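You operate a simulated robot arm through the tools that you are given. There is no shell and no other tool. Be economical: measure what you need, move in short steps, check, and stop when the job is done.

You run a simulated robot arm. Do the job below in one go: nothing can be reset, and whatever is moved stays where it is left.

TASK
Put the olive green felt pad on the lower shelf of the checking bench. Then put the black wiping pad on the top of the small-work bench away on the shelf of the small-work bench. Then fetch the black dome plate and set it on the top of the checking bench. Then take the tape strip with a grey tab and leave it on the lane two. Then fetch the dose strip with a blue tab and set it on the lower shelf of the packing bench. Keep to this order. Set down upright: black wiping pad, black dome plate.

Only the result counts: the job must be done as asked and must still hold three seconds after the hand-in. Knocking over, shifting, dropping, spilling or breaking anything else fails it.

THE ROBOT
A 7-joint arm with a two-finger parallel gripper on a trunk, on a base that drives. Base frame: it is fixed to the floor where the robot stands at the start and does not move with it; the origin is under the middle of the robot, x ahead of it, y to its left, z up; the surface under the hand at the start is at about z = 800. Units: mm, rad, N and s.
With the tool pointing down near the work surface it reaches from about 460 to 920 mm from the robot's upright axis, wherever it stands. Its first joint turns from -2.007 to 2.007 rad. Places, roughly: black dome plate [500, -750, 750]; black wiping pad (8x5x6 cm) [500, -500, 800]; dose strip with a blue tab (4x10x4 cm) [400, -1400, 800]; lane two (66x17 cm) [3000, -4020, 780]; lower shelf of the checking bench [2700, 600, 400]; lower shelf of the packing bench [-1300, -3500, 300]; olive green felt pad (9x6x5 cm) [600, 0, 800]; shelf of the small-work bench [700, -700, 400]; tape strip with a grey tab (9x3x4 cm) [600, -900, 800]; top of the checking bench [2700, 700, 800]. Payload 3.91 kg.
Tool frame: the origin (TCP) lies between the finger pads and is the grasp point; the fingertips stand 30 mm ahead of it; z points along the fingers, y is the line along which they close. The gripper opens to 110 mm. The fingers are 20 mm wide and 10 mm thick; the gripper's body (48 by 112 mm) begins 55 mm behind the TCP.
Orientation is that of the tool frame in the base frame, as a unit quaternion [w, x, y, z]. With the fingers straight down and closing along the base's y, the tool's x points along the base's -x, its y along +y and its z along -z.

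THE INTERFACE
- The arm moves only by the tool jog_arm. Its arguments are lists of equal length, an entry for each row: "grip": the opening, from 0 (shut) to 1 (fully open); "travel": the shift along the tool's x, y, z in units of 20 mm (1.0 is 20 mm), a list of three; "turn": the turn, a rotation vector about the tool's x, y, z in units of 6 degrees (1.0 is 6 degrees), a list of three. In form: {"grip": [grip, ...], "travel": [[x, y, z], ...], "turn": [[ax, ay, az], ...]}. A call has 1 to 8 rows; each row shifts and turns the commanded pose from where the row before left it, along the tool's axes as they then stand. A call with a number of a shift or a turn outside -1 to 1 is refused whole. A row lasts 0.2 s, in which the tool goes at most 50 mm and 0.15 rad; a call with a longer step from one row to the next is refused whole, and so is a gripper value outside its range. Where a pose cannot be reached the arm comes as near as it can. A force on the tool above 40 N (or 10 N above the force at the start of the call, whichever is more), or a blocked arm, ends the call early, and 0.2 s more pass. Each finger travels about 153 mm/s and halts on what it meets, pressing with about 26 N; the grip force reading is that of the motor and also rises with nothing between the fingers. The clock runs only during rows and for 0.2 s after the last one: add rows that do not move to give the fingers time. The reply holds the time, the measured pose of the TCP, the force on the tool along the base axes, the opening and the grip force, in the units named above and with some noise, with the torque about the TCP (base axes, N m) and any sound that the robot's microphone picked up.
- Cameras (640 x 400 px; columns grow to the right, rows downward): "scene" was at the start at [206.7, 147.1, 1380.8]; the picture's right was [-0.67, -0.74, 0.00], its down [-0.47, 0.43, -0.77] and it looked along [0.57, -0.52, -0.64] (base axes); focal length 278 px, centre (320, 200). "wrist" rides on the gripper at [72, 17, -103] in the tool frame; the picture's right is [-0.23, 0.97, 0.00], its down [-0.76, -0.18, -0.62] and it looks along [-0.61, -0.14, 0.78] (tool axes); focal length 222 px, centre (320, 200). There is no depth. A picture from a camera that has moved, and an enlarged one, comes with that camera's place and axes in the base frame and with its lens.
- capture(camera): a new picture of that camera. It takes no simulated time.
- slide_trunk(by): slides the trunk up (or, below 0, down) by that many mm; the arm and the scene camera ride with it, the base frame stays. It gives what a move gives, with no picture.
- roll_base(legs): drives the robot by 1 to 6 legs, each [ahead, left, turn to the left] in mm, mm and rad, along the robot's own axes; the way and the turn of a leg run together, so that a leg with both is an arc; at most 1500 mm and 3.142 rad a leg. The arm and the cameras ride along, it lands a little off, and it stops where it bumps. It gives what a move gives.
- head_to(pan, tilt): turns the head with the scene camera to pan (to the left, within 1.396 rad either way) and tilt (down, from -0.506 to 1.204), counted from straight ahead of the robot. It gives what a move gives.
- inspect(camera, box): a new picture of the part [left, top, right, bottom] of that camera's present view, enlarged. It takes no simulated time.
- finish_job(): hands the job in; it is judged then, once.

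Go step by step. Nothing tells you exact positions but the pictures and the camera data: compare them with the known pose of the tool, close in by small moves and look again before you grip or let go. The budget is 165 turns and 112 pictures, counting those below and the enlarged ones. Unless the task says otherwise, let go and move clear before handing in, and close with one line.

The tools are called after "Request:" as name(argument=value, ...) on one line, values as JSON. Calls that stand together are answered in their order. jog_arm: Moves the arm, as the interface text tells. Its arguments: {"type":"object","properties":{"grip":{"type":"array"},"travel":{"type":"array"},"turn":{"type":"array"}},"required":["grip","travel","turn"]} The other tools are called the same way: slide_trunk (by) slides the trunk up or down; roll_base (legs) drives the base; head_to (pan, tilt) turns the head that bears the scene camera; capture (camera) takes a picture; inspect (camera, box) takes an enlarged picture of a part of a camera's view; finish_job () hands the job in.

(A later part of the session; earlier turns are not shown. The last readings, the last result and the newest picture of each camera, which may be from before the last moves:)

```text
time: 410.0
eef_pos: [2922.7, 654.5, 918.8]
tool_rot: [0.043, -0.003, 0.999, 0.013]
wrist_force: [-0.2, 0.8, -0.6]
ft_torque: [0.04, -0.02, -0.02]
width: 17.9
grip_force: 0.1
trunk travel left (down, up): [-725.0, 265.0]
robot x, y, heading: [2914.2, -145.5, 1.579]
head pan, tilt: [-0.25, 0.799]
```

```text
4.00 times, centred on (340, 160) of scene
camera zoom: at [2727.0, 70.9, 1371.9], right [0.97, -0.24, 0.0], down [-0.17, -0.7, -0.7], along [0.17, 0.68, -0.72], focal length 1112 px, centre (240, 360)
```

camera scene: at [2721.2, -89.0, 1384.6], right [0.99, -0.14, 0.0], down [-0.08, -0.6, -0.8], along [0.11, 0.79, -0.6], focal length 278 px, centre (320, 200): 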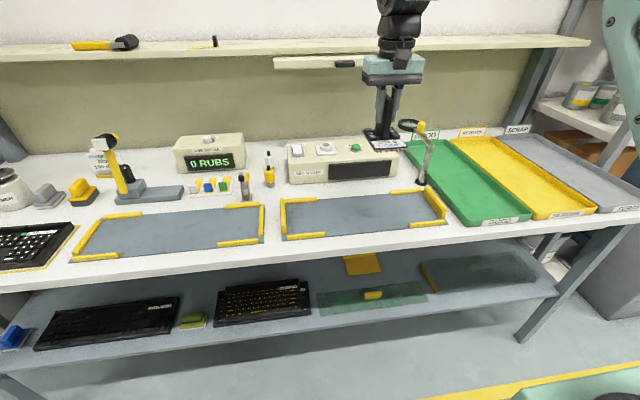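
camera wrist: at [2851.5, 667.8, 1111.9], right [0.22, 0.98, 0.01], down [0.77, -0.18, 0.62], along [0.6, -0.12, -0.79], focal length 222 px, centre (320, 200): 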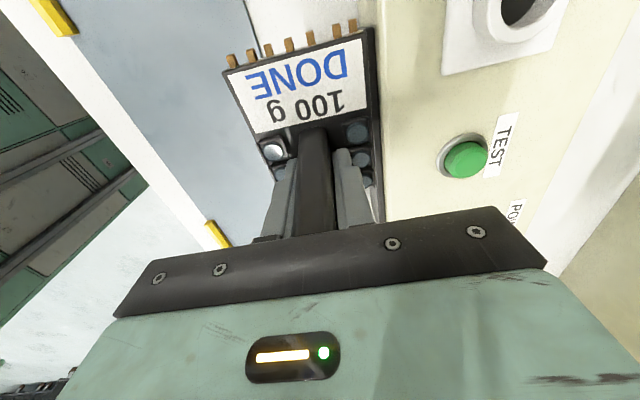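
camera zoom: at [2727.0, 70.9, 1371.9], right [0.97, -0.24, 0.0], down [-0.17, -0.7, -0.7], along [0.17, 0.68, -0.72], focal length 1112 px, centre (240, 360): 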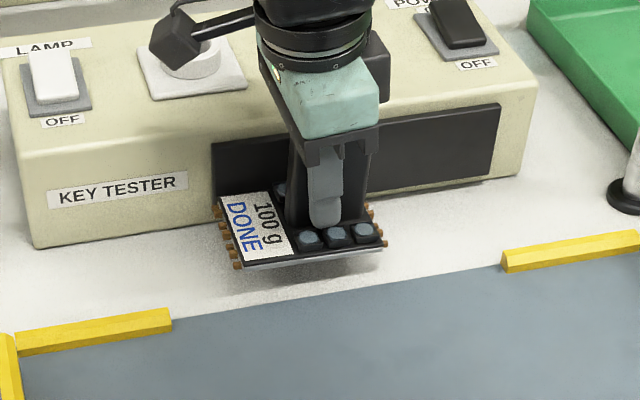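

It's still wedged in the narrow slots, so I'll press it back on the table. Then I'll sweep the opening slowly through neutral while rising in tiny steps.

Request:
jog_arm(grip=[0.1, 0.1, 0.1, 0.1, 0.1, 0.1, 0.1], travel=[[0, 0, 0.3], [0, 0, 0.3], [0, 0, 0.3], [0, 0, 0.3], [0, 0, 0.05], [0, 0, 0.05], [0, 0, 0.05]], turn=[[0, 0, 0], [0, 0, 0], [0, 0, 0], [0, 0, 0], [0, 0, 0], [0, 0, 0], [0, 0, 0]])

Request:
jog_arm(grip=[0.156, 0.158, 0.16, 0.161, 0.162, 0.163, 0.164, 0.165], travel=[[0, 0, 0], [0, 0, -0.05], [0, 0, -0.1], [0, 0, -0.1], [0, 0, -0.1], [0, 0, -0.1], [0, 0, -0.1], [0, 0, -0.1]], turn=[[0, 0, 0], [0, 0, 0], [0, 0, 0], [0, 0, 0], [0, 0, 0], [0, 0, 0], [0, 0, 0], [0, 0, 0]])

Request:
inspect(camera="scene", box=[260, 110, 420, 210])

```text
time: 411.6
eef_pos: [2924.0, 654.8, 894.8]
tool_rot: [0.043, -0.003, 0.999, 0.012]
wrist_force: [-1.4, -2.4, 13.0]
ft_torque: [-0.63, -0.51, -0.16]
width: 17.7
grip_force: 26.2
trunk travel left (down, up): [-725.0, 265.0]
robot x, y, heading: [2910.0, -146.2, 1.581]
head pan, tilt: [-0.25, 0.799]
```

```text
time: 413.4
eef_pos: [2924.3, 655.2, 905.0]
tool_rot: [0.044, -0.003, 0.999, 0.013]
wrist_force: [1.2, 0.1, -0.2]
ft_torque: [-0.02, -0.02, -0.03]
width: 18.3
grip_force: 0.2
trunk travel left (down, up): [-725.0, 265.0]
robot x, y, heading: [2908.5, -147.7, 1.582]
head pan, tilt: [-0.25, 0.799]
```

```text
4.00 times, centred on (340, 160) of scene
camera zoom: at [2727.0, 70.9, 1371.9], right [0.97, -0.24, 0.0], down [-0.17, -0.7, -0.7], along [0.17, 0.68, -0.72], focal length 1112 px, centre (240, 360)
```

zoom: 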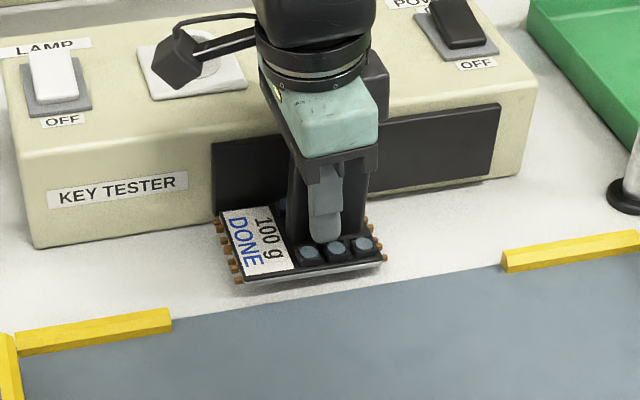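

The plate still follows the hand, probably cocked between tab and domes. I'll set it flush again and wiggle the hand slightly in the neutral window while rising, then test by opening (the width reading tells whether it's free).

Request:
jog_arm(grip=[0.1, 0.1, 0.1, 0.1, 0.1], travel=[[0, 0, 0.25], [0, 0, 0.2], [0, 0, 0.05], [0, 0, 0.05], [0, 0, 0]], turn=[[0, 0, 0], [0, 0, 0], [0, 0, 0], [0, 0, 0], [0, 0, 0]])

Request:
jog_arm(grip=[0.163, 0.163, 0.163, 0.163, 0.163, 0.163, 0.163, 0.163], travel=[[0, 0, 0], [0, 0, 0], [0, 0, -0.05], [0, 0, -0.1], [0, 0, -0.1], [0, 0, -0.1], [0, 0, -0.1], [0, 0, -0.15]], turn=[[0, 0, 0], [0.15, 0, 0], [-0.3, 0, 0], [0.15, 0.15, 0], [0, -0.3, 0], [0, 0.15, 0.15], [0, 0, -0.3], [0, 0, 0.15]])

Request:
jog_arm(grip=[0.25, 0.25, 0.25], travel=[[0, 0, 0], [0, 0, 0], [0, 0, 0]], turn=[[0, 0, 0], [0, 0, 0], [0, 0, 0]])

```text
time: 414.6
eef_pos: [2924.2, 655.0, 895.3]
tool_rot: [0.044, -0.003, 0.999, 0.013]
wrist_force: [-0.5, -0.8, 1.1]
ft_torque: [0.03, -0.05, -0.04]
width: 17.9
grip_force: 25.8
trunk travel left (down, up): [-725.0, 265.0]
robot x, y, heading: [2909.6, -147.9, 1.579]
head pan, tilt: [-0.25, 0.799]
```

```text
time: 416.4
eef_pos: [2925.1, 654.3, 907.4]
tool_rot: [0.043, -0.004, 0.999, 0.013]
wrist_force: [-0.5, -0.9, -1.3]
ft_torque: [0.04, -0.06, -0.01]
width: 17.9
grip_force: 0.1
trunk travel left (down, up): [-725.0, 265.0]
robot x, y, heading: [2911.0, -150.4, 1.579]
head pan, tilt: [-0.25, 0.799]
```

```text
time: 417.2
eef_pos: [2925.9, 653.8, 907.2]
tool_rot: [0.044, -0.005, 0.999, 0.013]
wrist_force: [-0.5, -1.1, -0.9]
ft_torque: [0.01, 0.0, 0.01]
width: 17.8
grip_force: 0.0
trunk travel left (down, up): [-725.0, 265.0]
robot x, y, heading: [2912.3, -147.9, 1.58]
head pan, tilt: [-0.25, 0.799]
```

The fingers are jammed between tab and domes. I'll use the fixed bench-top edge as a stripper: with the tab firmly gripped, hook the plate's edge under the board's front and pull up, so the plate slides back down the fingers. First I'll grip, lift and back off.

Request:
jog_arm(grip=[0, 0, 0, 0, 0, 0, 0, 0], travel=[[0, 0, 0], [0, 0, -0.5], [0, 0, -1], [0, 0, -1], [0, 0, -1], [0, 0, -1], [0, 0, -1], [0, 0, -1]], turn=[[0, 0, 0], [0, 0, 0], [0, 0, 0], [0, 0, 0], [0, 0, 0], [0, 0, 0], [0, 0, 0], [0, 0, 0]])

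Request:
roll_base(legs=[[-345, 0, 0]])

Request:
jog_arm(grip=[0, 0, 0, 0, 0, 0, 0, 0], travel=[[0, 0, 1], [0, 0, 1], [0, 0, 1], [0, 0, 1], [0, 0, 1], [0, 0, 1], [0, 0, 1], [0, 0, 1]], turn=[[0, 0, 0], [0, 0, 0], [0, 0, 0], [0, 0, 0], [0, 0, 0], [0, 0, 0], [0, 0, 0], [0, 0, 0]])

Request:
head_to(pan=-0.3, tilt=0.75)

Request:
inspect(camera="scene", box=[230, 100, 430, 225])

```text
time: 419.0
eef_pos: [2913.0, 650.5, 1037.1]
tool_rot: [0.044, -0.004, 0.999, 0.013]
wrist_force: [-0.5, -0.5, -1.5]
ft_torque: [0.01, -0.01, -0.02]
width: 17.5
grip_force: 25.8
trunk travel left (down, up): [-725.0, 265.0]
robot x, y, heading: [2911.6, -146.8, 1.579]
head pan, tilt: [-0.25, 0.799]
```

```text
time: 421.3
eef_pos: [2918.4, 296.7, 1036.0]
tool_rot: [0.043, -0.001, 0.999, 0.012]
wrist_force: [-0.4, 0.6, -1.4]
ft_torque: [-0.02, 0.04, 0.03]
width: 17.6
grip_force: 26.0
trunk travel left (down, up): [-725.0, 265.0]
robot x, y, heading: [2913.7, -498.6, 1.572]
head pan, tilt: [-0.25, 0.799]
```

```text
time: 423.1
eef_pos: [2932.8, 300.9, 877.1]
tool_rot: [0.044, 0.0, 0.999, 0.013]
wrist_force: [0.2, -0.8, -0.4]
ft_torque: [0.01, -0.02, 0.01]
width: 17.6
grip_force: 26.0
trunk travel left (down, up): [-725.0, 265.0]
robot x, y, heading: [2911.3, -501.3, 1.575]
head pan, tilt: [-0.25, 0.799]
```

```text
time: 423.7
eef_pos: [2932.1, 301.4, 877.7]
tool_rot: [0.043, 0.0, 0.999, 0.012]
wrist_force: [-0.5, -0.6, -1.9]
ft_torque: [0.01, 0.0, -0.03]
width: 17.7
grip_force: 25.6
trunk travel left (down, up): [-725.0, 265.0]
robot x, y, heading: [2918.1, -503.0, 1.574]
head pan, tilt: [-0.3, 0.75]
```

```text
3.20 times, centred on (330, 162) of scene
camera zoom: at [2734.7, -280.9, 1375.9], right [0.96, -0.29, 0.0], down [-0.2, -0.65, -0.73], along [0.21, 0.7, -0.68], focal length 889 px, centre (288, 320)
```

zoom: 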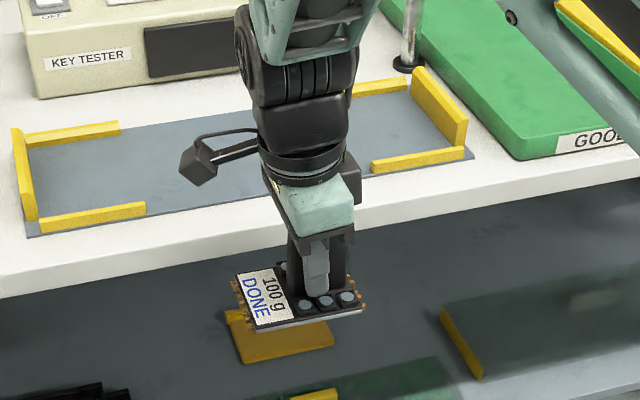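

The bench edge is at y≈387 with the board spanning z 823–854. I'll lower to z≈838 and slide the plate's side under the board edge.

Request:
jog_arm(grip=[0, 0, 0, 0, 0, 0, 0, 0], travel=[[0, 0, 1], [0, 0, 1], [0, 0.6, 0], [0, 0.6, 0], [0, 0.6, 0], [0, 0.6, 0], [0, 0.6, 0], [0, 0, 0]], turn=[[0, 0, 0], [0, 0, 0], [0, 0, 0], [0, 0, 0], [0, 0, 0], [0, 0, 0], [0, 0, 0], [0, 0, 0]])

Request:
inspect(camera="scene", box=[230, 100, 430, 225])

```text
time: 425.5
eef_pos: [2937.2, 360.4, 838.0]
tool_rot: [0.044, 0.0, 0.999, 0.013]
wrist_force: [0.5, 0.5, -1.1]
ft_torque: [0.0, -0.03, 0.02]
width: 17.9
grip_force: 25.8
trunk travel left (down, up): [-725.0, 265.0]
robot x, y, heading: [2911.0, -502.7, 1.575]
head pan, tilt: [-0.3, 0.75]
```

```text
3.20 times, centred on (330, 162) of scene
camera zoom: at [2734.7, -280.9, 1375.9], right [0.96, -0.29, 0.0], down [-0.2, -0.65, -0.73], along [0.21, 0.7, -0.68], focal length 889 px, centre (288, 320)
```

zoom: 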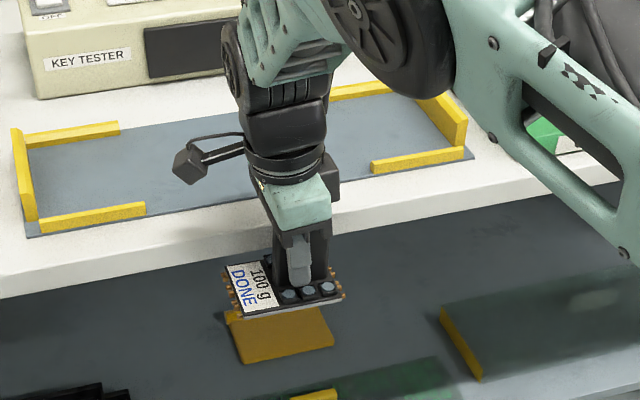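

The plate's side is just under the board edge. I'll go in 4 mm more and pull up in small impulses, grip closed.

Request:
jog_arm(grip=[0, 0, 0, 0], travel=[[0, 0.2, 0], [0, 0, -0.4], [0, 0, -0.8], [0, 0, 0]], turn=[[0, 0, 0], [0, 0, 0], [0, 0, 0], [0, 0, 0]])

```text
time: 426.3
eef_pos: [2936.4, 361.1, 848.8]
tool_rot: [0.046, -0.001, 0.999, 0.006]
wrist_force: [-0.6, -2.0, -14.4]
ft_torque: [-0.58, -0.33, 0.02]
width: 17.7
grip_force: 25.7
trunk travel left (down, up): [-725.0, 265.0]
robot x, y, heading: [2914.8, -501.6, 1.57]
head pan, tilt: [-0.3, 0.75]
stopped in row 3: the force on the tool passed its limit at 48 N (the readings are from after the stop); the commanded pose is now the measured one
```

Hooked (contact at z≈849). I'll pull again with a stronger impulse.

Request:
jog_arm(grip=[0, 0], travel=[[0, 0, -1], [0, 0, 0]], turn=[[0, 0, 0], [0, 0, 0]])

Request:
jog_arm(grip=[0, 0], travel=[[0, 0, -1], [0, 0, 0]], turn=[[0, 0, 0], [0, 0, 0]])

```text
time: 426.9
eef_pos: [2935.2, 359.3, 870.7]
tool_rot: [0.044, 0.0, 0.999, 0.006]
wrist_force: [1.9, -10.4, -13.0]
ft_torque: [-1.01, 0.25, -0.04]
width: 17.5
grip_force: 26.6
trunk travel left (down, up): [-725.0, 265.0]
robot x, y, heading: [2912.8, -501.0, 1.569]
head pan, tilt: [-0.3, 0.75]
```

```text
time: 427.5
eef_pos: [2932.8, 361.3, 891.0]
tool_rot: [0.045, 0.0, 0.999, 0.007]
wrist_force: [4.6, -7.5, -17.5]
ft_torque: [-1.15, -0.11, -0.19]
width: 18.0
grip_force: 26.0
trunk travel left (down, up): [-725.0, 265.0]
robot x, y, heading: [2912.0, -499.6, 1.572]
head pan, tilt: [-0.3, 0.75]
```

The hand rose 42 mm against about 15 N while the plate stayed under the edge, so it slid down the fingers. I'll check.

Request:
inspect(camera="scene", box=[230, 100, 430, 225])

```text
3.20 times, centred on (330, 162) of scene
camera zoom: at [2734.9, -280.3, 1375.9], right [0.96, -0.29, 0.0], down [-0.2, -0.65, -0.73], along [0.21, 0.7, -0.68], focal length 889 px, centre (288, 320)
```

zoom: 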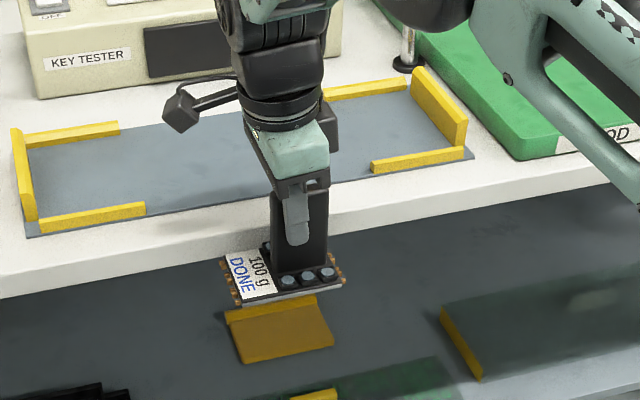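

The plate is back down the fingers, held by the upper tab and well clear of the domes. I'll ease down, pull out from under the edge, raise it, and return over the band.

Request:
jog_arm(grip=[0, 0, 0, 0, 0, 0, 0], travel=[[0, 0, 0.6], [0, -0.5, 0], [0, -0.9, 0], [0, -0.9, 0], [0, -0.9, 0], [0, 0, 0], [0, 0, 0]], turn=[[0, 0, 0], [0, 0, 0], [0, 0, 0], [0, 0, 0], [0, 0, 0], [0, 0, 0], [0, 0, 0]])

Request:
jog_arm(grip=[0, 0, 0, 0, 0, 0, 0, 0], travel=[[0, 0, -1], [0, 0, -1], [0, 0, -1], [0, 0, -1], [0, 0, -1], [0, 0, -1], [0, 0, -1], [0, 0, -1]], turn=[[0, 0, 0], [0, 0, 0], [0, 0, 0], [0, 0, 0], [0, 0, 0], [0, 0, 0], [0, 0, 0], [0, 0, 0]])

Request:
roll_base(legs=[[355, 0, 0]])

```text
time: 429.1
eef_pos: [2933.2, 297.2, 878.7]
tool_rot: [0.044, 0.0, 0.999, 0.009]
wrist_force: [-0.7, 0.2, -1.9]
ft_torque: [0.01, -0.01, 0.0]
width: 17.9
grip_force: 25.5
trunk travel left (down, up): [-725.0, 265.0]
robot x, y, heading: [2910.2, -503.8, 1.571]
head pan, tilt: [-0.3, 0.75]
```

```text
time: 430.9
eef_pos: [2917.5, 294.1, 1038.3]
tool_rot: [0.044, -0.001, 0.999, 0.009]
wrist_force: [0.6, 0.8, -0.8]
ft_torque: [0.01, -0.01, 0.0]
width: 17.7
grip_force: 26.4
trunk travel left (down, up): [-725.0, 265.0]
robot x, y, heading: [2912.4, -501.1, 1.571]
head pan, tilt: [-0.3, 0.75]
```

```text
time: 433.2
eef_pos: [2923.4, 647.0, 1037.6]
tool_rot: [0.045, 0.002, 0.999, 0.009]
wrist_force: [-0.2, 0.3, -1.0]
ft_torque: [0.0, 0.0, -0.03]
width: 17.8
grip_force: 26.2
trunk travel left (down, up): [-725.0, 265.0]
robot x, y, heading: [2918.0, -146.4, 1.565]
head pan, tilt: [-0.3, 0.75]
```

Back over the band at y≈647. I'll descend partway and verify.

Request:
jog_arm(grip=[0, 0, 0, 0, 0], travel=[[0, 0.1, 0.8], [0, 0.05, 0.8], [0, 0, 0.8], [0, 0, 0.8], [0, 0, 0.6]], turn=[[0, 0, 0], [0, 0, 0], [0, 0, 0], [0, 0, 0], [0, 0, 0]])

Request:
inspect(camera="scene", box=[240, 110, 400, 210])

```text
time: 434.4
eef_pos: [2929.2, 652.0, 962.4]
tool_rot: [0.044, 0.003, 0.999, 0.009]
wrist_force: [0.9, 0.3, -1.6]
ft_torque: [0.0, 0.0, 0.0]
width: 17.7
grip_force: 26.2
trunk travel left (down, up): [-725.0, 265.0]
robot x, y, heading: [2915.6, -148.5, 1.571]
head pan, tilt: [-0.3, 0.75]
```

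```text
4.00 times, centred on (320, 160) of scene
camera zoom: at [2736.0, 73.1, 1376.0], right [0.95, -0.3, 0.0], down [-0.2, -0.65, -0.73], along [0.22, 0.7, -0.68], focal length 1112 px, centre (320, 360)
```

zoom: 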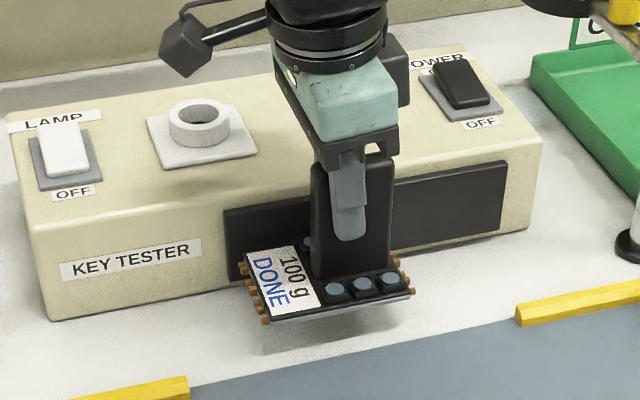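

Level and well placed. I'll do the fine descent to contact.

Request:
jog_arm(grip=[0, 0, 0, 0, 0, 0, 0, 0], travel=[[0, 0, 0.2], [0, 0, 0.2], [0, 0, 0.1], [0, 0, 0.1], [0, 0, 0.1], [0, 0, 0.1], [0, 0, 0.1], [0, 0, 0.1]], turn=[[0, 0, 0], [0, 0, 0], [0, 0, 0], [0, 0, 0], [0, 0, 0], [0, 0, 0], [0, 0, 0], [0, 0, 0]])

Request:
jog_arm(grip=[0, 0, 0, 0], travel=[[0, 0, 0.06], [0, 0, 0.06], [0, 0, 0.06], [0, 0, 0.06]], turn=[[0, 0, 0], [0, 0, 0], [0, 0, 0], [0, 0, 0]])

```text
time: 436.2
eef_pos: [2931.6, 651.7, 943.3]
tool_rot: [0.044, 0.001, 0.999, 0.009]
wrist_force: [-0.2, -0.1, -1.2]
ft_torque: [0.02, -0.01, -0.02]
width: 17.7
grip_force: 25.6
trunk travel left (down, up): [-725.0, 265.0]
robot x, y, heading: [2914.2, -150.8, 1.569]
head pan, tilt: [-0.3, 0.75]
```

```text
time: 437.2
eef_pos: [2932.2, 653.4, 938.2]
tool_rot: [0.045, 0.002, 0.999, 0.009]
wrist_force: [-0.8, 0.0, -1.0]
ft_torque: [-0.01, -0.02, 0.03]
width: 17.8
grip_force: 26.0
trunk travel left (down, up): [-725.0, 265.0]
robot x, y, heading: [2914.0, -150.7, 1.568]
head pan, tilt: [-0.3, 0.75]
```

Request:
jog_arm(grip=[0, 0, 0, 0, 0, 0, 0, 0], travel=[[0, 0, 0.06], [0, 0, 0.06], [0, 0, 0.06], [0, 0, 0.06], [0, 0, 0.06], [0, 0, 0.06], [0, 0, 0.06], [0, 0, 0.06]], turn=[[0, 0, 0], [0, 0, 0], [0, 0, 0], [0, 0, 0], [0, 0, 0], [0, 0, 0], [0, 0, 0], [0, 0, 0]])

```text
time: 439.0
eef_pos: [2930.6, 651.5, 929.4]
tool_rot: [0.045, 0.002, 0.999, 0.009]
wrist_force: [0.0, -0.1, -0.5]
ft_torque: [0.02, 0.02, 0.0]
width: 17.9
grip_force: 26.0
trunk travel left (down, up): [-725.0, 265.0]
robot x, y, heading: [2912.0, -147.1, 1.567]
head pan, tilt: [-0.3, 0.75]
```

Request:
jog_arm(grip=[0, 0, 0, 0, 0, 0, 0, 0], travel=[[0, 0, 0.06], [0, 0, 0.06], [0, 0, 0.06], [0, 0, 0.06], [0, 0, 0.06], [0, 0, 0.06], [0, 0, 0.06], [0, 0, 0.06]], turn=[[0, 0, 0], [0, 0, 0], [0, 0, 0], [0, 0, 0], [0, 0, 0], [0, 0, 0], [0, 0, 0], [0, 0, 0]])

Request:
inspect(camera="scene", box=[240, 110, 400, 210])

```text
time: 440.8
eef_pos: [2932.9, 653.0, 921.0]
tool_rot: [0.045, 0.002, 0.999, 0.01]
wrist_force: [-2.4, 0.8, 24.8]
ft_torque: [-0.94, -0.02, -0.12]
width: 17.9
grip_force: 26.4
trunk travel left (down, up): [-725.0, 265.0]
robot x, y, heading: [2916.6, -147.0, 1.566]
head pan, tilt: [-0.3, 0.75]
```

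```text
4.00 times, centred on (320, 160) of scene
camera zoom: at [2735.8, 72.1, 1376.2], right [0.95, -0.3, 0.0], down [-0.2, -0.65, -0.73], along [0.22, 0.7, -0.68], focal length 1112 px, centre (320, 360)
```

zoom: 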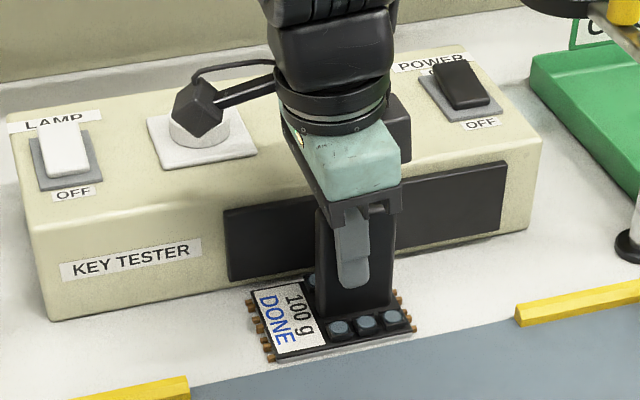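

The plate is seated and the fingers are clear of the domes. I'll release and rise.

Request:
jog_arm(grip=[0, 0.2, 0.35, 0.42, 0.42], travel=[[0, 0, -0.05], [0, 0, 0], [0, 0, 0], [0, 0, 0], [0, 0, 0]], turn=[[0, 0, 0], [0, 0, 0], [0, 0, 0], [0, 0, 0], [0, 0, 0]])

Request:
jog_arm(grip=[0.42, 0.42, 0.42, 0.42, 0.42, 0.42, 0.42, 0.42], travel=[[0, 0, -0.4], [0, 0, -0.8], [0, 0, -1], [0, 0, -1], [0, 0, -1], [0, 0, -1], [0, 0, -1], [0, 0, -1]], turn=[[0, 0, 0], [0, 0, 0], [0, 0, 0], [0, 0, 0], [0, 0, 0], [0, 0, 0], [0, 0, 0], [0, 0, 0]])

Request:
inspect(camera="scene", box=[240, 110, 400, 210])

```text
time: 442.0
eef_pos: [2933.7, 653.0, 921.1]
tool_rot: [0.044, 0.002, 0.999, 0.009]
wrist_force: [1.1, -0.7, 1.1]
ft_torque: [0.04, 0.02, 0.01]
width: 46.4
grip_force: 0.1
trunk travel left (down, up): [-725.0, 265.0]
robot x, y, heading: [2914.6, -148.7, 1.565]
head pan, tilt: [-0.3, 0.75]
```

```text
time: 443.8
eef_pos: [2921.0, 648.9, 1062.6]
tool_rot: [0.044, 0.002, 0.999, 0.007]
wrist_force: [-0.4, 0.4, -0.8]
ft_torque: [0.0, 0.02, -0.01]
width: 46.3
grip_force: 0.1
trunk travel left (down, up): [-725.0, 265.0]
robot x, y, heading: [2917.5, -149.6, 1.564]
head pan, tilt: [-0.3, 0.75]
```

```text
4.00 times, centred on (320, 160) of scene
camera zoom: at [2736.0, 73.4, 1375.9], right [0.95, -0.3, 0.0], down [-0.2, -0.65, -0.73], along [0.22, 0.7, -0.68], focal length 1112 px, centre (320, 360)
```

zoom: 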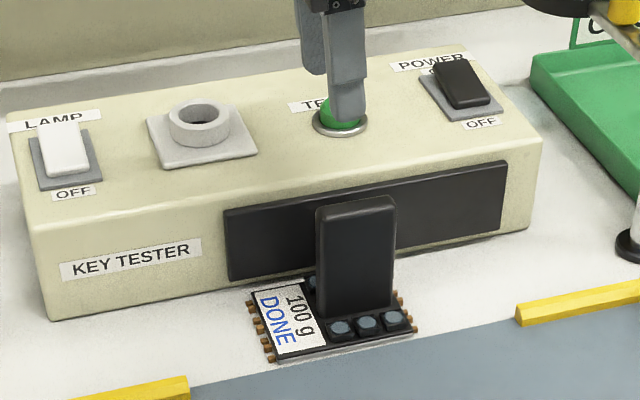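

The black dome plate stands upright on the checking bench. I'll back off, restore the tool orientation and head for the tape strip.

Request:
roll_base(legs=[[-400, 0, 0], [0, 1120, 0]])

Request:
jog_arm(grip=[0.6, 0.6, 0.6, 0.6, 0.6, 0.6, 0.6, 0.6], travel=[[0, 0, 0], [0, 0, 0], [0, 0, 0], [0, 0, -1], [0, 0, -1], [0, 0, -1], [0, 0, -1], [0, 0, -1]], turn=[[0, 0.84, 0], [0, 0, -1], [0, 0, -1], [0, 0, -1], [0, 0, -1], [0, 0, -1], [0, 0, -1], [0, 0, -1]])

Request:
jog_arm(grip=[0.6, 0.6, 0.6, 0.6, 0.6, 0.6, 0.6, 0.6], travel=[[0, 0, 0], [0, 0, 0], [0, 0, 0], [0, 0, 0], [0, 0, 0], [0, 0, 0], [0, 0, 0], [0, 0, 0]], turn=[[0, 0, -1], [0, 0, -1], [0, 0, -1], [0, 0, -1], [0, 0, -1], [0, 0, -1], [0, 0, -1], [0, 0, -1]])

Request:
roll_base(legs=[[0, 0, 3.13], [1500, 0, 0], [1200, 0, 0]])

```text
time: 451.5
eef_pos: [1824.5, 271.5, 1062.4]
tool_rot: [0.044, 0.013, 0.999, 0.008]
wrist_force: [-0.6, -0.2, 0.5]
ft_torque: [0.01, 0.02, 0.01]
width: 45.9
grip_force: 0.0
trunk travel left (down, up): [-725.0, 265.0]
robot x, y, heading: [1802.6, -528.1, 1.548]
head pan, tilt: [-0.3, 0.75]
```

```text
time: 453.3
eef_pos: [1824.1, 269.0, 1164.5]
tool_rot: [0.004, -0.348, 0.937, 0.007]
wrist_force: [-0.4, -0.3, -0.1]
ft_torque: [-0.04, 0.0, -0.02]
width: 65.9
grip_force: 0.1
trunk travel left (down, up): [-725.0, 265.0]
robot x, y, heading: [1797.8, -526.3, 1.548]
head pan, tilt: [-0.3, 0.75]
```

```text
time: 455.1
eef_pos: [1824.4, 269.6, 1162.1]
tool_rot: [0.006, -0.7, 0.715, 0.005]
wrist_force: [0.6, 0.5, -0.4]
ft_torque: [-0.01, 0.0, -0.02]
width: 65.9
grip_force: 0.2
trunk travel left (down, up): [-725.0, 265.0]
robot x, y, heading: [1801.7, -523.3, 1.548]
head pan, tilt: [-0.3, 0.75]
```

```text
time: 475.5
eef_pos: [1858.0, -4006.2, 1162.0]
tool_rot: [0.005, 0.696, 0.718, -0.007]
wrist_force: [0.3, 0.3, 0.5]
ft_torque: [0.01, -0.01, 0.0]
width: 65.9
grip_force: 0.0
trunk travel left (down, up): [-725.0, 265.0]
robot x, y, heading: [1833.3, -3211.7, -1.537]
head pan, tilt: [-0.3, 0.75]
```

Passing the conveyor line, I'll take one look at lane two.

Request:
head_to(pan=0.95, tilt=0.4)

Request:
capture(camera="scene")

```text
time: 477.0
eef_pos: [1857.8, -4006.2, 1163.0]
tool_rot: [0.005, 0.696, 0.718, -0.007]
wrist_force: [-0.4, -0.3, 0.7]
ft_torque: [0.02, 0.03, -0.02]
width: 65.8
grip_force: 0.1
trunk travel left (down, up): [-725.0, 265.0]
robot x, y, heading: [1833.7, -3208.7, -1.541]
head pan, tilt: [0.949, 0.4]
```

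```text
15 pictures are left
camera scene: at [2123.3, -3396.9, 1407.0], right [-0.55, -0.83, 0.0], down [-0.32, 0.22, -0.92], along [0.77, -0.51, -0.39], focal length 278 px, centre (320, 200)
```

scene: 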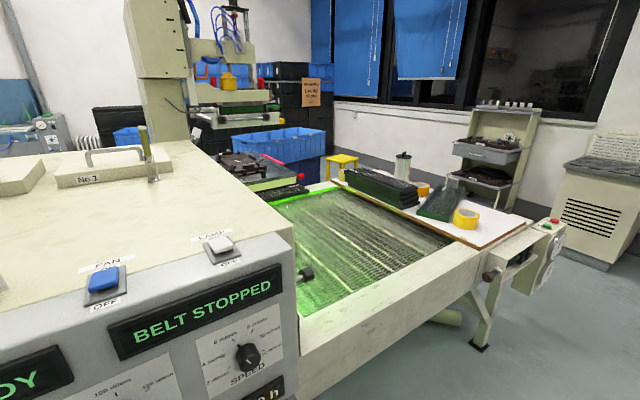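

The belt spans roughly x 2690–3440, y −3700 to −4430, with lane two's centre near [3000,−4020]. I'll continue back to the west aisle.

Request:
roll_base(legs=[[0, 0, -0.03], [1500, 0, 0], [890, 0, 0], [0, 0, -1.571], [1500, 0, 0], [550, 0, 0]])

```text
time: 502.5
eef_pos: [-976.6, -5613.0, 1162.1]
tool_rot: [-0.001, 1.0, 0.005, -0.008]
wrist_force: [-0.5, -0.5, -0.9]
ft_torque: [0.01, 0.03, 0.02]
width: 65.9
grip_force: 0.0
trunk travel left (down, up): [-725.0, 265.0]
robot x, y, heading: [-182.7, -5609.7, -3.135]
head pan, tilt: [0.949, 0.4]
```

Request:
roll_base(legs=[[0, 0, -1.571], [1500, 0, 0], [1200, 0, 0]])

```text
time: 519.2
eef_pos: [-231.1, -2161.6, 1162.4]
tool_rot: [-0.007, 0.714, -0.7, -0.006]
wrist_force: [-0.3, 0.0, 0.5]
ft_torque: [0.02, 0.03, 0.0]
width: 65.9
grip_force: 0.0
trunk travel left (down, up): [-725.0, 265.0]
robot x, y, heading: [-215.6, -2957.5, 1.59]
head pan, tilt: [0.949, 0.4]
```

Request:
roll_base(legs=[[0, 0, -0.02], [1500, 0, 0], [550, 0, 0], [0, 0, -1.571]])

Request:
head_to(pan=-0.2, tilt=0.8)

Request:
inspect(camera="scene", box=[250, 80, 490, 230])

```text
time: 533.7
eef_pos: [549.7, -895.8, 1162.0]
tool_rot: [0.009, 0.002, 1.0, -0.001]
wrist_force: [-0.1, 0.4, 0.9]
ft_torque: [-0.03, 0.01, 0.03]
width: 65.9
grip_force: 0.0
trunk travel left (down, up): [-725.0, 265.0]
robot x, y, heading: [-248.3, -890.2, -0.003]
head pan, tilt: [0.949, 0.4]
```

```text
time: 535.1
eef_pos: [550.4, -894.6, 1162.4]
tool_rot: [0.009, 0.003, 1.0, -0.001]
wrist_force: [0.8, 0.2, -0.2]
ft_torque: [0.01, -0.01, -0.03]
width: 65.9
grip_force: 0.1
trunk travel left (down, up): [-725.0, 265.0]
robot x, y, heading: [-242.8, -888.2, 0.002]
head pan, tilt: [-0.201, 0.799]
```

```text
2.67 times, centred on (370, 155) of scene
camera zoom: at [-21.5, -700.1, 1372.0], right [-0.2, -0.98, 0.0], down [-0.7, 0.14, -0.7], along [0.68, -0.14, -0.72], focal length 741 px, centre (187, 320)
```

zoom: 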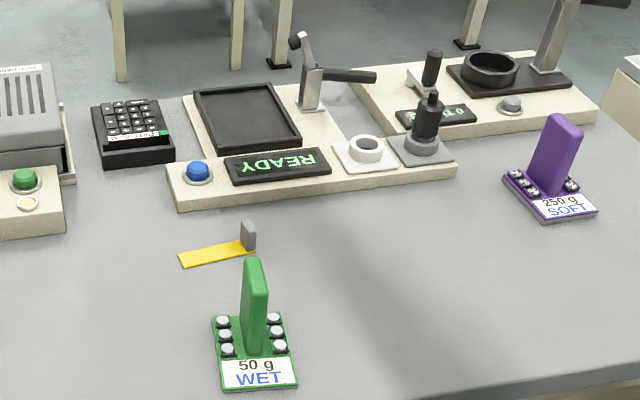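

The tape strip lies along y, with its grey tab at about [619,−904]. I'll descend above the tab with the tool vertical.

Request:
jog_arm(grip=[0.6, 0.6, 0.6, 0.6, 0.6, 0.6, 0.6], travel=[[-0.265, -0.033, 0.931], [-0.265, -0.033, 0.931], [-0.265, -0.033, 0.931], [-0.265, -0.033, 0.931], [-0.265, -0.033, 0.931], [-0.265, -0.033, 0.931], [-0.265, -0.033, 0.931]], turn=[[0, 0, 0], [0, 0, 0], [0, 0, 0], [0, 0, 0], [0, 0, 0], [0, 0, 0], [0, 0, 0]])

Request:
jog_arm(grip=[0.6, 0.6, 0.6, 0.6, 0.6, 0.6], travel=[[-0.265, -0.033, 0.931], [-0.265, -0.033, 0.931], [-0.265, -0.033, 0.931], [-0.265, -0.033, 0.931], [-0.265, -0.033, 0.931], [-0.265, -0.033, 0.931]], turn=[[0, 0, 0], [0, 0, 0], [0, 0, 0], [0, 0, 0], [0, 0, 0], [0, 0, 0]])

Request:
capture(camera="wrist")

```text
time: 536.7
eef_pos: [590.4, -900.5, 1032.9]
tool_rot: [0.008, 0.002, 1.0, -0.001]
wrist_force: [0.6, 0.2, 0.1]
ft_torque: [0.02, -0.03, 0.0]
width: 66.0
grip_force: 0.0
trunk travel left (down, up): [-725.0, 265.0]
robot x, y, heading: [-245.6, -886.9, -0.007]
head pan, tilt: [-0.201, 0.799]
```

```text
time: 538.1
eef_pos: [622.3, -904.5, 922.8]
tool_rot: [0.008, 0.002, 1.0, 0.0]
wrist_force: [1.2, 0.1, -0.2]
ft_torque: [0.0, -0.02, -0.01]
width: 66.1
grip_force: 0.1
trunk travel left (down, up): [-725.0, 265.0]
robot x, y, heading: [-244.3, -887.4, 0.0]
head pan, tilt: [-0.201, 0.799]
```

```text
13 pictures are left
camera wrist: at [548.6, -886.3, 1022.6], right [0.23, 0.97, 0.0], down [0.75, -0.18, 0.64], along [0.62, -0.15, -0.77], focal length 222 px, centre (320, 200)
```

wrist: 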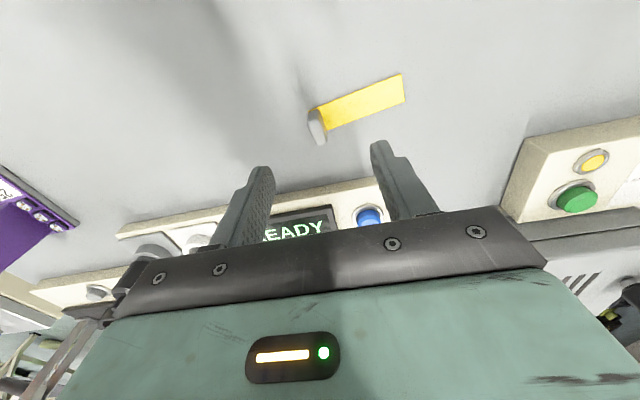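

The tab is centred at about [618,−907], between the fingers. I'll descend to z≈838 and grip.

Request:
jog_arm(grip=[0.6, 0.6, 0.6, 0.6, 0.6, 0.6], travel=[[0.03, -0.025, 0.85], [0.03, -0.025, 0.85], [0.03, -0.025, 0.85], [0.03, -0.025, 0.85], [0.03, -0.025, 0.8], [0, 0, 0]], turn=[[0, 0, 0], [0, 0, 0], [0, 0, 0], [0, 0, 0], [0, 0, 0], [0, 0, 0]])

Request:
jog_arm(grip=[0.4, 0.2, 0.1, 0, 0, 0], travel=[[0, 0, 0], [0, 0, 0], [0, 0, 0], [0, 0, 0], [0, 0, 0], [0, 0, 0]], turn=[[0, 0, 0], [0, 0, 0], [0, 0, 0], [0, 0, 0], [0, 0, 0], [0, 0, 0]])

```text
time: 539.5
eef_pos: [621.1, -906.0, 838.6]
tool_rot: [0.009, 0.003, 1.0, 0.0]
wrist_force: [0.7, -0.7, 0.0]
ft_torque: [-0.01, -0.02, 0.03]
width: 66.0
grip_force: 0.0
trunk travel left (down, up): [-725.0, 265.0]
robot x, y, heading: [-244.6, -889.1, -0.004]
head pan, tilt: [-0.201, 0.799]
```

```text
time: 540.9
eef_pos: [621.3, -907.1, 839.1]
tool_rot: [0.009, 0.003, 1.0, -0.001]
wrist_force: [-0.1, 0.8, -0.7]
ft_torque: [-0.01, -0.01, -0.01]
width: 10.4
grip_force: 25.3
trunk travel left (down, up): [-725.0, 265.0]
robot x, y, heading: [-245.8, -891.9, -0.003]
head pan, tilt: [-0.201, 0.799]
```

Gripped at 10.4 mm. I'll lift straight up and confirm the hold.

Request:
jog_arm(grip=[0, 0, 0, 0, 0, 0, 0, 0], travel=[[0, 0, -0.4], [0, 0, -1], [0, 0, -1], [0, 0, -1], [0, 0, -1], [0, 0, -1], [0, 0, -1], [0, 0, -1]], turn=[[0, 0, 0], [0, 0, 0], [0, 0, 0], [0, 0, 0], [0, 0, 0], [0, 0, 0], [0, 0, 0], [0, 0, 0]])

Request:
jog_arm(grip=[0, 0, 0, 0, 0, 0, 0, 0], travel=[[0, 0, -1], [0, 0, -1], [0, 0, -1], [0, 0, -1], [0, 0, -1], [0, 0, -1], [0, 0, -1], [0, 0, -1]], turn=[[0, 0, 0], [0, 0, 0], [0, 0, 0], [0, 0, 0], [0, 0, 0], [0, 0, 0], [0, 0, 0], [0, 0, 0]])

Request:
capture(camera="wrist")

```text
time: 542.7
eef_pos: [619.7, -905.9, 986.0]
tool_rot: [0.009, 0.003, 1.0, 0.0]
wrist_force: [0.1, -0.2, 0.8]
ft_torque: [0.01, -0.01, -0.02]
width: 10.2
grip_force: 26.2
trunk travel left (down, up): [-725.0, 265.0]
robot x, y, heading: [-244.6, -888.5, -0.002]
head pan, tilt: [-0.201, 0.799]
```

```text
time: 544.5
eef_pos: [615.9, -905.9, 1145.5]
tool_rot: [0.009, 0.003, 1.0, -0.002]
wrist_force: [0.8, 0.0, 0.1]
ft_torque: [0.0, 0.07, 0.04]
width: 10.3
grip_force: 25.8
trunk travel left (down, up): [-725.0, 265.0]
robot x, y, heading: [-246.8, -886.2, -0.006]
head pan, tilt: [-0.201, 0.799]
```

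```text
12 pictures are left
camera wrist: at [541.9, -888.1, 1246.9], right [0.23, 0.97, 0.0], down [0.75, -0.18, 0.64], along [0.62, -0.15, -0.77], focal length 222 px, centre (320, 200)
```

wrist: 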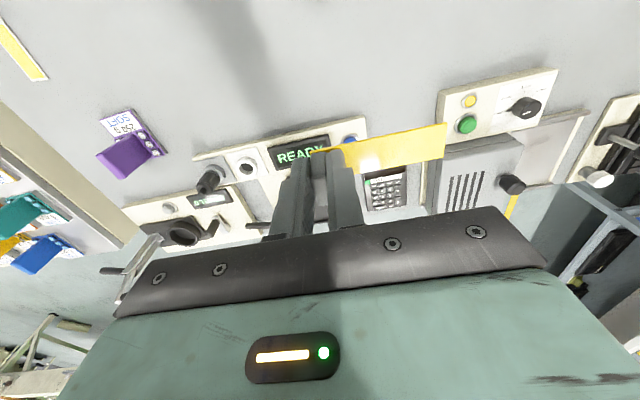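

The strip is held. I'll drive south.

Request:
roll_base(legs=[[0, 0, -1.567], [1500, 0, 0], [1200, 0, 0]])

```text
time: 561.5
eef_pos: [-145.1, -4468.5, 1145.6]
tool_rot: [0.005, 0.698, 0.716, -0.007]
wrist_force: [-0.3, 0.4, 0.8]
ft_torque: [0.01, 0.01, -0.01]
width: 10.4
grip_force: 25.8
trunk travel left (down, up): [-725.0, 265.0]
robot x, y, heading: [-151.6, -3608.1, -1.546]
head pan, tilt: [-0.201, 0.799]
```

Request:
roll_base(legs=[[0, 0, -0.03], [1500, 0, 0], [500, 0, 0], [0, 0, 1.576], [1500, 0, 0], [400, 0, 0]])

```text
time: 584.9
eef_pos: [2606.1, -5549.4, 1145.5]
tool_rot: [0.009, -0.017, 1.0, 0.0]
wrist_force: [0.2, 0.2, -0.6]
ft_torque: [-0.01, 0.04, 0.0]
width: 10.4
grip_force: 26.3
trunk travel left (down, up): [-725.0, 265.0]
robot x, y, heading: [1742.8, -5569.3, 0.037]
head pan, tilt: [-0.201, 0.799]
```

Now I'll strafe north alongside the conveyor to y≈−4030.

Request:
roll_base(legs=[[0, 0, -0.037], [0, 1500, 0], [0, 40, 0], [200, 0, 0]])

Request:
head_to(pan=-0.1, tilt=0.65)

Request:
capture(camera="scene")

```text
time: 594.2
eef_pos: [2786.9, -4039.9, 1145.5]
tool_rot: [0.009, -0.012, 1.0, -0.001]
wrist_force: [0.5, 1.1, -0.3]
ft_torque: [-0.02, -0.01, -0.04]
width: 10.2
grip_force: 26.2
trunk travel left (down, up): [-725.0, 265.0]
robot x, y, heading: [1929.1, -4046.1, 0.023]
head pan, tilt: [-0.201, 0.799]
```

```text
time: 594.9
eef_pos: [2786.8, -4038.1, 1146.5]
tool_rot: [0.008, -0.012, 1.0, -0.001]
wrist_force: [0.0, 0.2, 0.0]
ft_torque: [0.0, -0.03, 0.0]
width: 10.8
grip_force: 26.0
trunk travel left (down, up): [-725.0, 265.0]
robot x, y, heading: [1922.7, -4047.9, 0.024]
head pan, tilt: [-0.099, 0.649]
```

```text
11 pictures are left
camera scene: at [2150.2, -3844.0, 1384.5], right [-0.07, -1.0, 0.0], down [-0.6, 0.05, -0.8], along [0.79, -0.06, -0.61], focal length 278 px, centre (320, 200)
```

scene: 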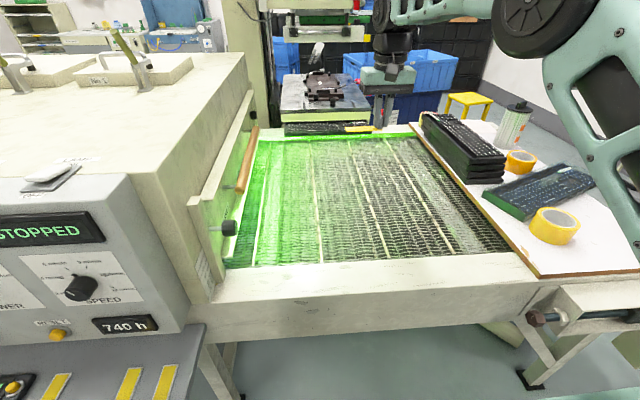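

Pale lines divide the belt into lanes running along x. I'll zoom in for labels and exact boundaries.

Request:
inspect(camera="scene", box=[200, 120, 540, 332])

```text
1.88 times, centred on (370, 226) of scene
camera zoom: at [2150.2, -3844.0, 1384.5], right [-0.07, -1.0, 0.0], down [-0.6, 0.05, -0.8], along [0.79, -0.06, -0.61], focal length 523 px, centre (226, 151)
```

zoom: 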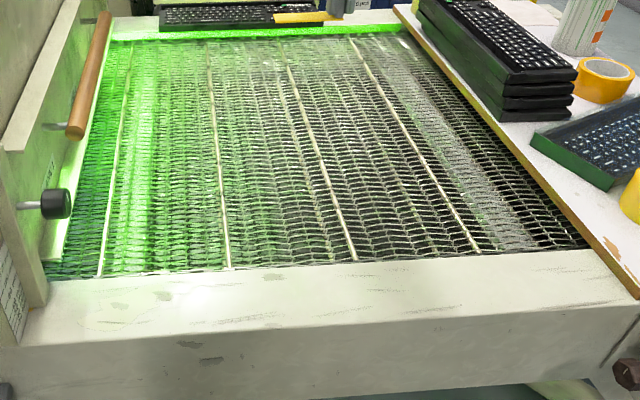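

The belt has four guide wires, and the middle lane lies between y≈−3885 and −4060. I'll centre the strip near [3000,−3975].

Request:
roll_base(legs=[[210, 0, 0]])

Request:
jog_arm(grip=[0, 0, 0, 0, 0, 0, 0, 0], travel=[[0, 0.25, 1], [0, 0.25, 1], [0, 0.25, 1], [0, 0.25, 1], [0, 0.1, 1], [0, 0, 1], [0, 0, 1], [0, 0, 1]], turn=[[0, 0, 0], [0, 0, 0], [0, 0, 0], [0, 0, 0], [0, 0, 0], [0, 0, 0], [0, 0, 0], [0, 0, 0]])

Request:
inspect(camera="scene", box=[200, 100, 520, 300])

```text
time: 596.6
eef_pos: [2995.0, -4031.9, 1145.2]
tool_rot: [0.008, -0.014, 1.0, 0.0]
wrist_force: [-0.2, 1.0, -0.7]
ft_torque: [0.01, 0.03, 0.0]
width: 10.4
grip_force: 26.3
trunk travel left (down, up): [-725.0, 265.0]
robot x, y, heading: [2133.8, -4041.2, 0.025]
head pan, tilt: [-0.099, 0.649]
```

```text
time: 598.4
eef_pos: [2996.6, -4010.5, 986.8]
tool_rot: [0.008, -0.013, 1.0, -0.001]
wrist_force: [-0.3, -0.5, -0.1]
ft_torque: [0.02, 0.0, 0.0]
width: 10.2
grip_force: 26.4
trunk travel left (down, up): [-725.0, 265.0]
robot x, y, heading: [2134.6, -4040.9, 0.026]
head pan, tilt: [-0.099, 0.649]
```

```text
2.00 times, centred on (360, 200) of scene
camera zoom: at [2357.9, -3838.0, 1384.6], right [-0.07, -1.0, 0.0], down [-0.6, 0.04, -0.8], along [0.79, -0.06, -0.6], focal length 556 px, centre (240, 200)
```

zoom: 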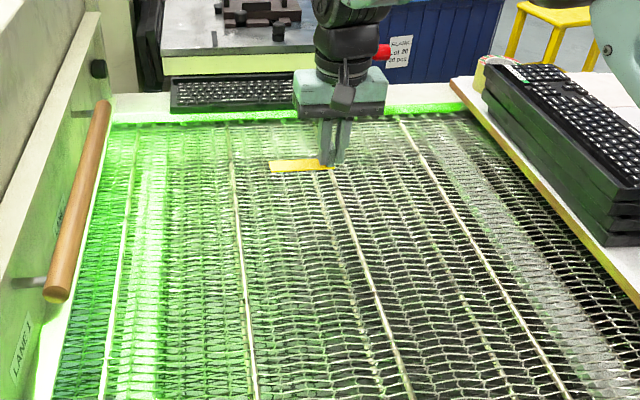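

The labels are on the oven wall ("LANE 1" near, another further along), so the lanes actually run along y, which matches the hint centre of [3000,−4020]. I'll read the second label.

Request:
inspect(camera="scene", box=[195, 130, 285, 290])

```text
2.50 times, centred on (240, 210) of scene
camera zoom: at [2357.9, -3838.0, 1384.6], right [-0.07, -1.0, 0.0], down [-0.6, 0.04, -0.8], along [0.79, -0.06, -0.6], focal length 695 px, centre (520, 175)
```

zoom: 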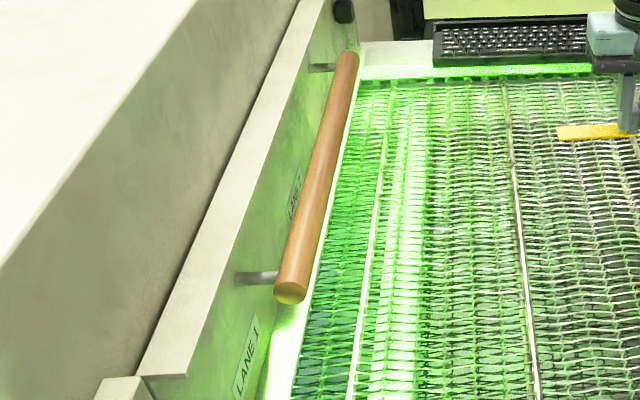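

"LANE 2" is confirmed at x≈2950–3000, running along y. I'll shift to x≈2976 and lower with contact detection.

Request:
jog_arm(grip=[0, 0, 0, 0, 0, 0], travel=[[0.5, 0, 0.8], [0.5, 0, 0.8], [0, 0, 0.8], [0, 0, 0.8], [0, 0, 0.8], [0, 0, 0.5]], turn=[[0, 0, 0], [0, 0, 0], [0, 0, 0], [0, 0, 0], [0, 0, 0], [0, 0, 0]])

Request:
jog_arm(grip=[0, 0, 0, 0, 0, 0, 0, 0], travel=[[0, 0, 0.15], [0, 0, 0.15], [0, 0, 0.15], [0, 0, 0.15], [0, 0, 0.15], [0, 0, 0.15], [0, 0, 0.15], [0, 0, 0.15]], turn=[[0, 0, 0], [0, 0, 0], [0, 0, 0], [0, 0, 0], [0, 0, 0], [0, 0, 0], [0, 0, 0], [0, 0, 0]])

```text
time: 599.8
eef_pos: [2980.2, -4009.4, 895.2]
tool_rot: [0.009, -0.014, 1.0, -0.001]
wrist_force: [0.6, 0.9, -0.3]
ft_torque: [-0.04, 0.0, -0.07]
width: 10.4
grip_force: 25.8
trunk travel left (down, up): [-725.0, 265.0]
robot x, y, heading: [2131.7, -4041.0, 0.031]
head pan, tilt: [-0.099, 0.649]
```

```text
time: 601.6
eef_pos: [2978.9, -4010.8, 871.7]
tool_rot: [0.009, -0.013, 1.0, -0.001]
wrist_force: [0.2, 0.2, 0.2]
ft_torque: [-0.02, 0.01, 0.03]
width: 10.4
grip_force: 25.8
trunk travel left (down, up): [-725.0, 265.0]
robot x, y, heading: [2132.7, -4041.8, 0.028]
head pan, tilt: [-0.099, 0.649]
```

Request:
jog_arm(grip=[0, 0, 0, 0, 0, 0, 0, 0], travel=[[0, 0, 0.15], [0, 0, 0.15], [0, 0, 0.15], [0, 0, 0.15], [0, 0, 0.15], [0, 0, 0.15], [0, 0, 0.15], [0, 0, 0.15]], turn=[[0, 0, 0], [0, 0, 0], [0, 0, 0], [0, 0, 0], [0, 0, 0], [0, 0, 0], [0, 0, 0], [0, 0, 0]])

Request:
jog_arm(grip=[0, 0, 0, 0, 0, 0, 0, 0], travel=[[0, 0, 0.12], [0, 0, 0.12], [0, 0, 0.12], [0, 0, 0.12], [0, 0, 0.12], [0, 0, 0.12], [0, 0, 0.12], [0, 0, 0.12]], turn=[[0, 0, 0], [0, 0, 0], [0, 0, 0], [0, 0, 0], [0, 0, 0], [0, 0, 0], [0, 0, 0], [0, 0, 0]])

```text
time: 603.4
eef_pos: [2979.3, -4010.1, 847.5]
tool_rot: [0.009, -0.013, 1.0, -0.001]
wrist_force: [0.1, -0.6, -0.5]
ft_torque: [-0.01, 0.0, 0.0]
width: 10.3
grip_force: 26.1
trunk travel left (down, up): [-725.0, 265.0]
robot x, y, heading: [2132.4, -4037.6, 0.024]
head pan, tilt: [-0.099, 0.649]
```

```text
time: 605.2
eef_pos: [2978.5, -4010.4, 828.9]
tool_rot: [0.008, -0.013, 1.0, -0.001]
wrist_force: [-0.2, 1.3, 0.0]
ft_torque: [-0.04, 0.0, 0.0]
width: 10.6
grip_force: 25.4
trunk travel left (down, up): [-725.0, 265.0]
robot x, y, heading: [2134.6, -4042.3, 0.025]
head pan, tilt: [-0.099, 0.649]
```

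Request:
jog_arm(grip=[0, 0, 0, 0, 0, 0, 0, 0], travel=[[-0.5, 0, 0], [0, 0, 0.1], [0, 0, 0.1], [0, 0, 0.1], [0, 0, 0.1], [0, 0, 0.1], [0, 0, 0.1], [0, 0, 0.1]], turn=[[0, 0, 0], [0, 0, 0], [0, 0, 0], [0, 0, 0], [0, 0, 0], [0, 0, 0], [0, 0, 0], [0, 0, 0]])

Request:
inspect(camera="scene", box=[300, 100, 460, 200])

```text
time: 607.0
eef_pos: [2990.1, -4009.7, 815.3]
tool_rot: [0.01, -0.013, 1.0, -0.001]
wrist_force: [-0.3, 0.6, -0.1]
ft_torque: [0.01, 0.01, -0.01]
width: 10.4
grip_force: 26.5
trunk travel left (down, up): [-725.0, 265.0]
robot x, y, heading: [2131.4, -4039.4, 0.027]
head pan, tilt: [-0.099, 0.649]
```

```text
4.00 times, centred on (380, 150) of scene
camera zoom: at [2358.1, -3838.0, 1384.5], right [-0.07, -1.0, 0.0], down [-0.6, 0.04, -0.8], along [0.79, -0.06, -0.6], focal length 1112 px, centre (80, 400)
```

zoom: 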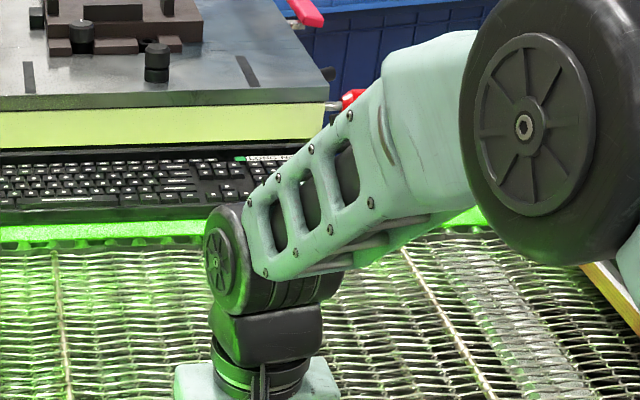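

Request:
jog_arm(grip=[0, 0, 0, 0, 0, 0, 0, 0], travel=[[0, 0, 0.1], [0, 0, 0.1], [0, 0, 0.1], [0, 0, 0.1], [0, 0, 0.1], [0, 0, 0.1], [0, 0, 0.1], [0, 0, 0.1]], turn=[[0, 0, 0], [0, 0, 0], [0, 0, 0], [0, 0, 0], [0, 0, 0], [0, 0, 0], [0, 0, 0], [0, 0, 0]])

```text
time: 608.0
eef_pos: [2991.9, -4010.4, 812.6]
tool_rot: [0.013, -0.013, 1.0, 0.001]
wrist_force: [-4.2, -1.1, 18.7]
ft_torque: [0.08, 0.08, 0.04]
width: 10.2
grip_force: 26.0
trunk travel left (down, up): [-725.0, 265.0]
robot x, y, heading: [2136.1, -4038.6, 0.03]
head pan, tilt: [-0.099, 0.649]
stopped in row 5: the force on the tool passed its limit at 43 N (the readings are from after the stop); the commanded pose is now the measured one
```

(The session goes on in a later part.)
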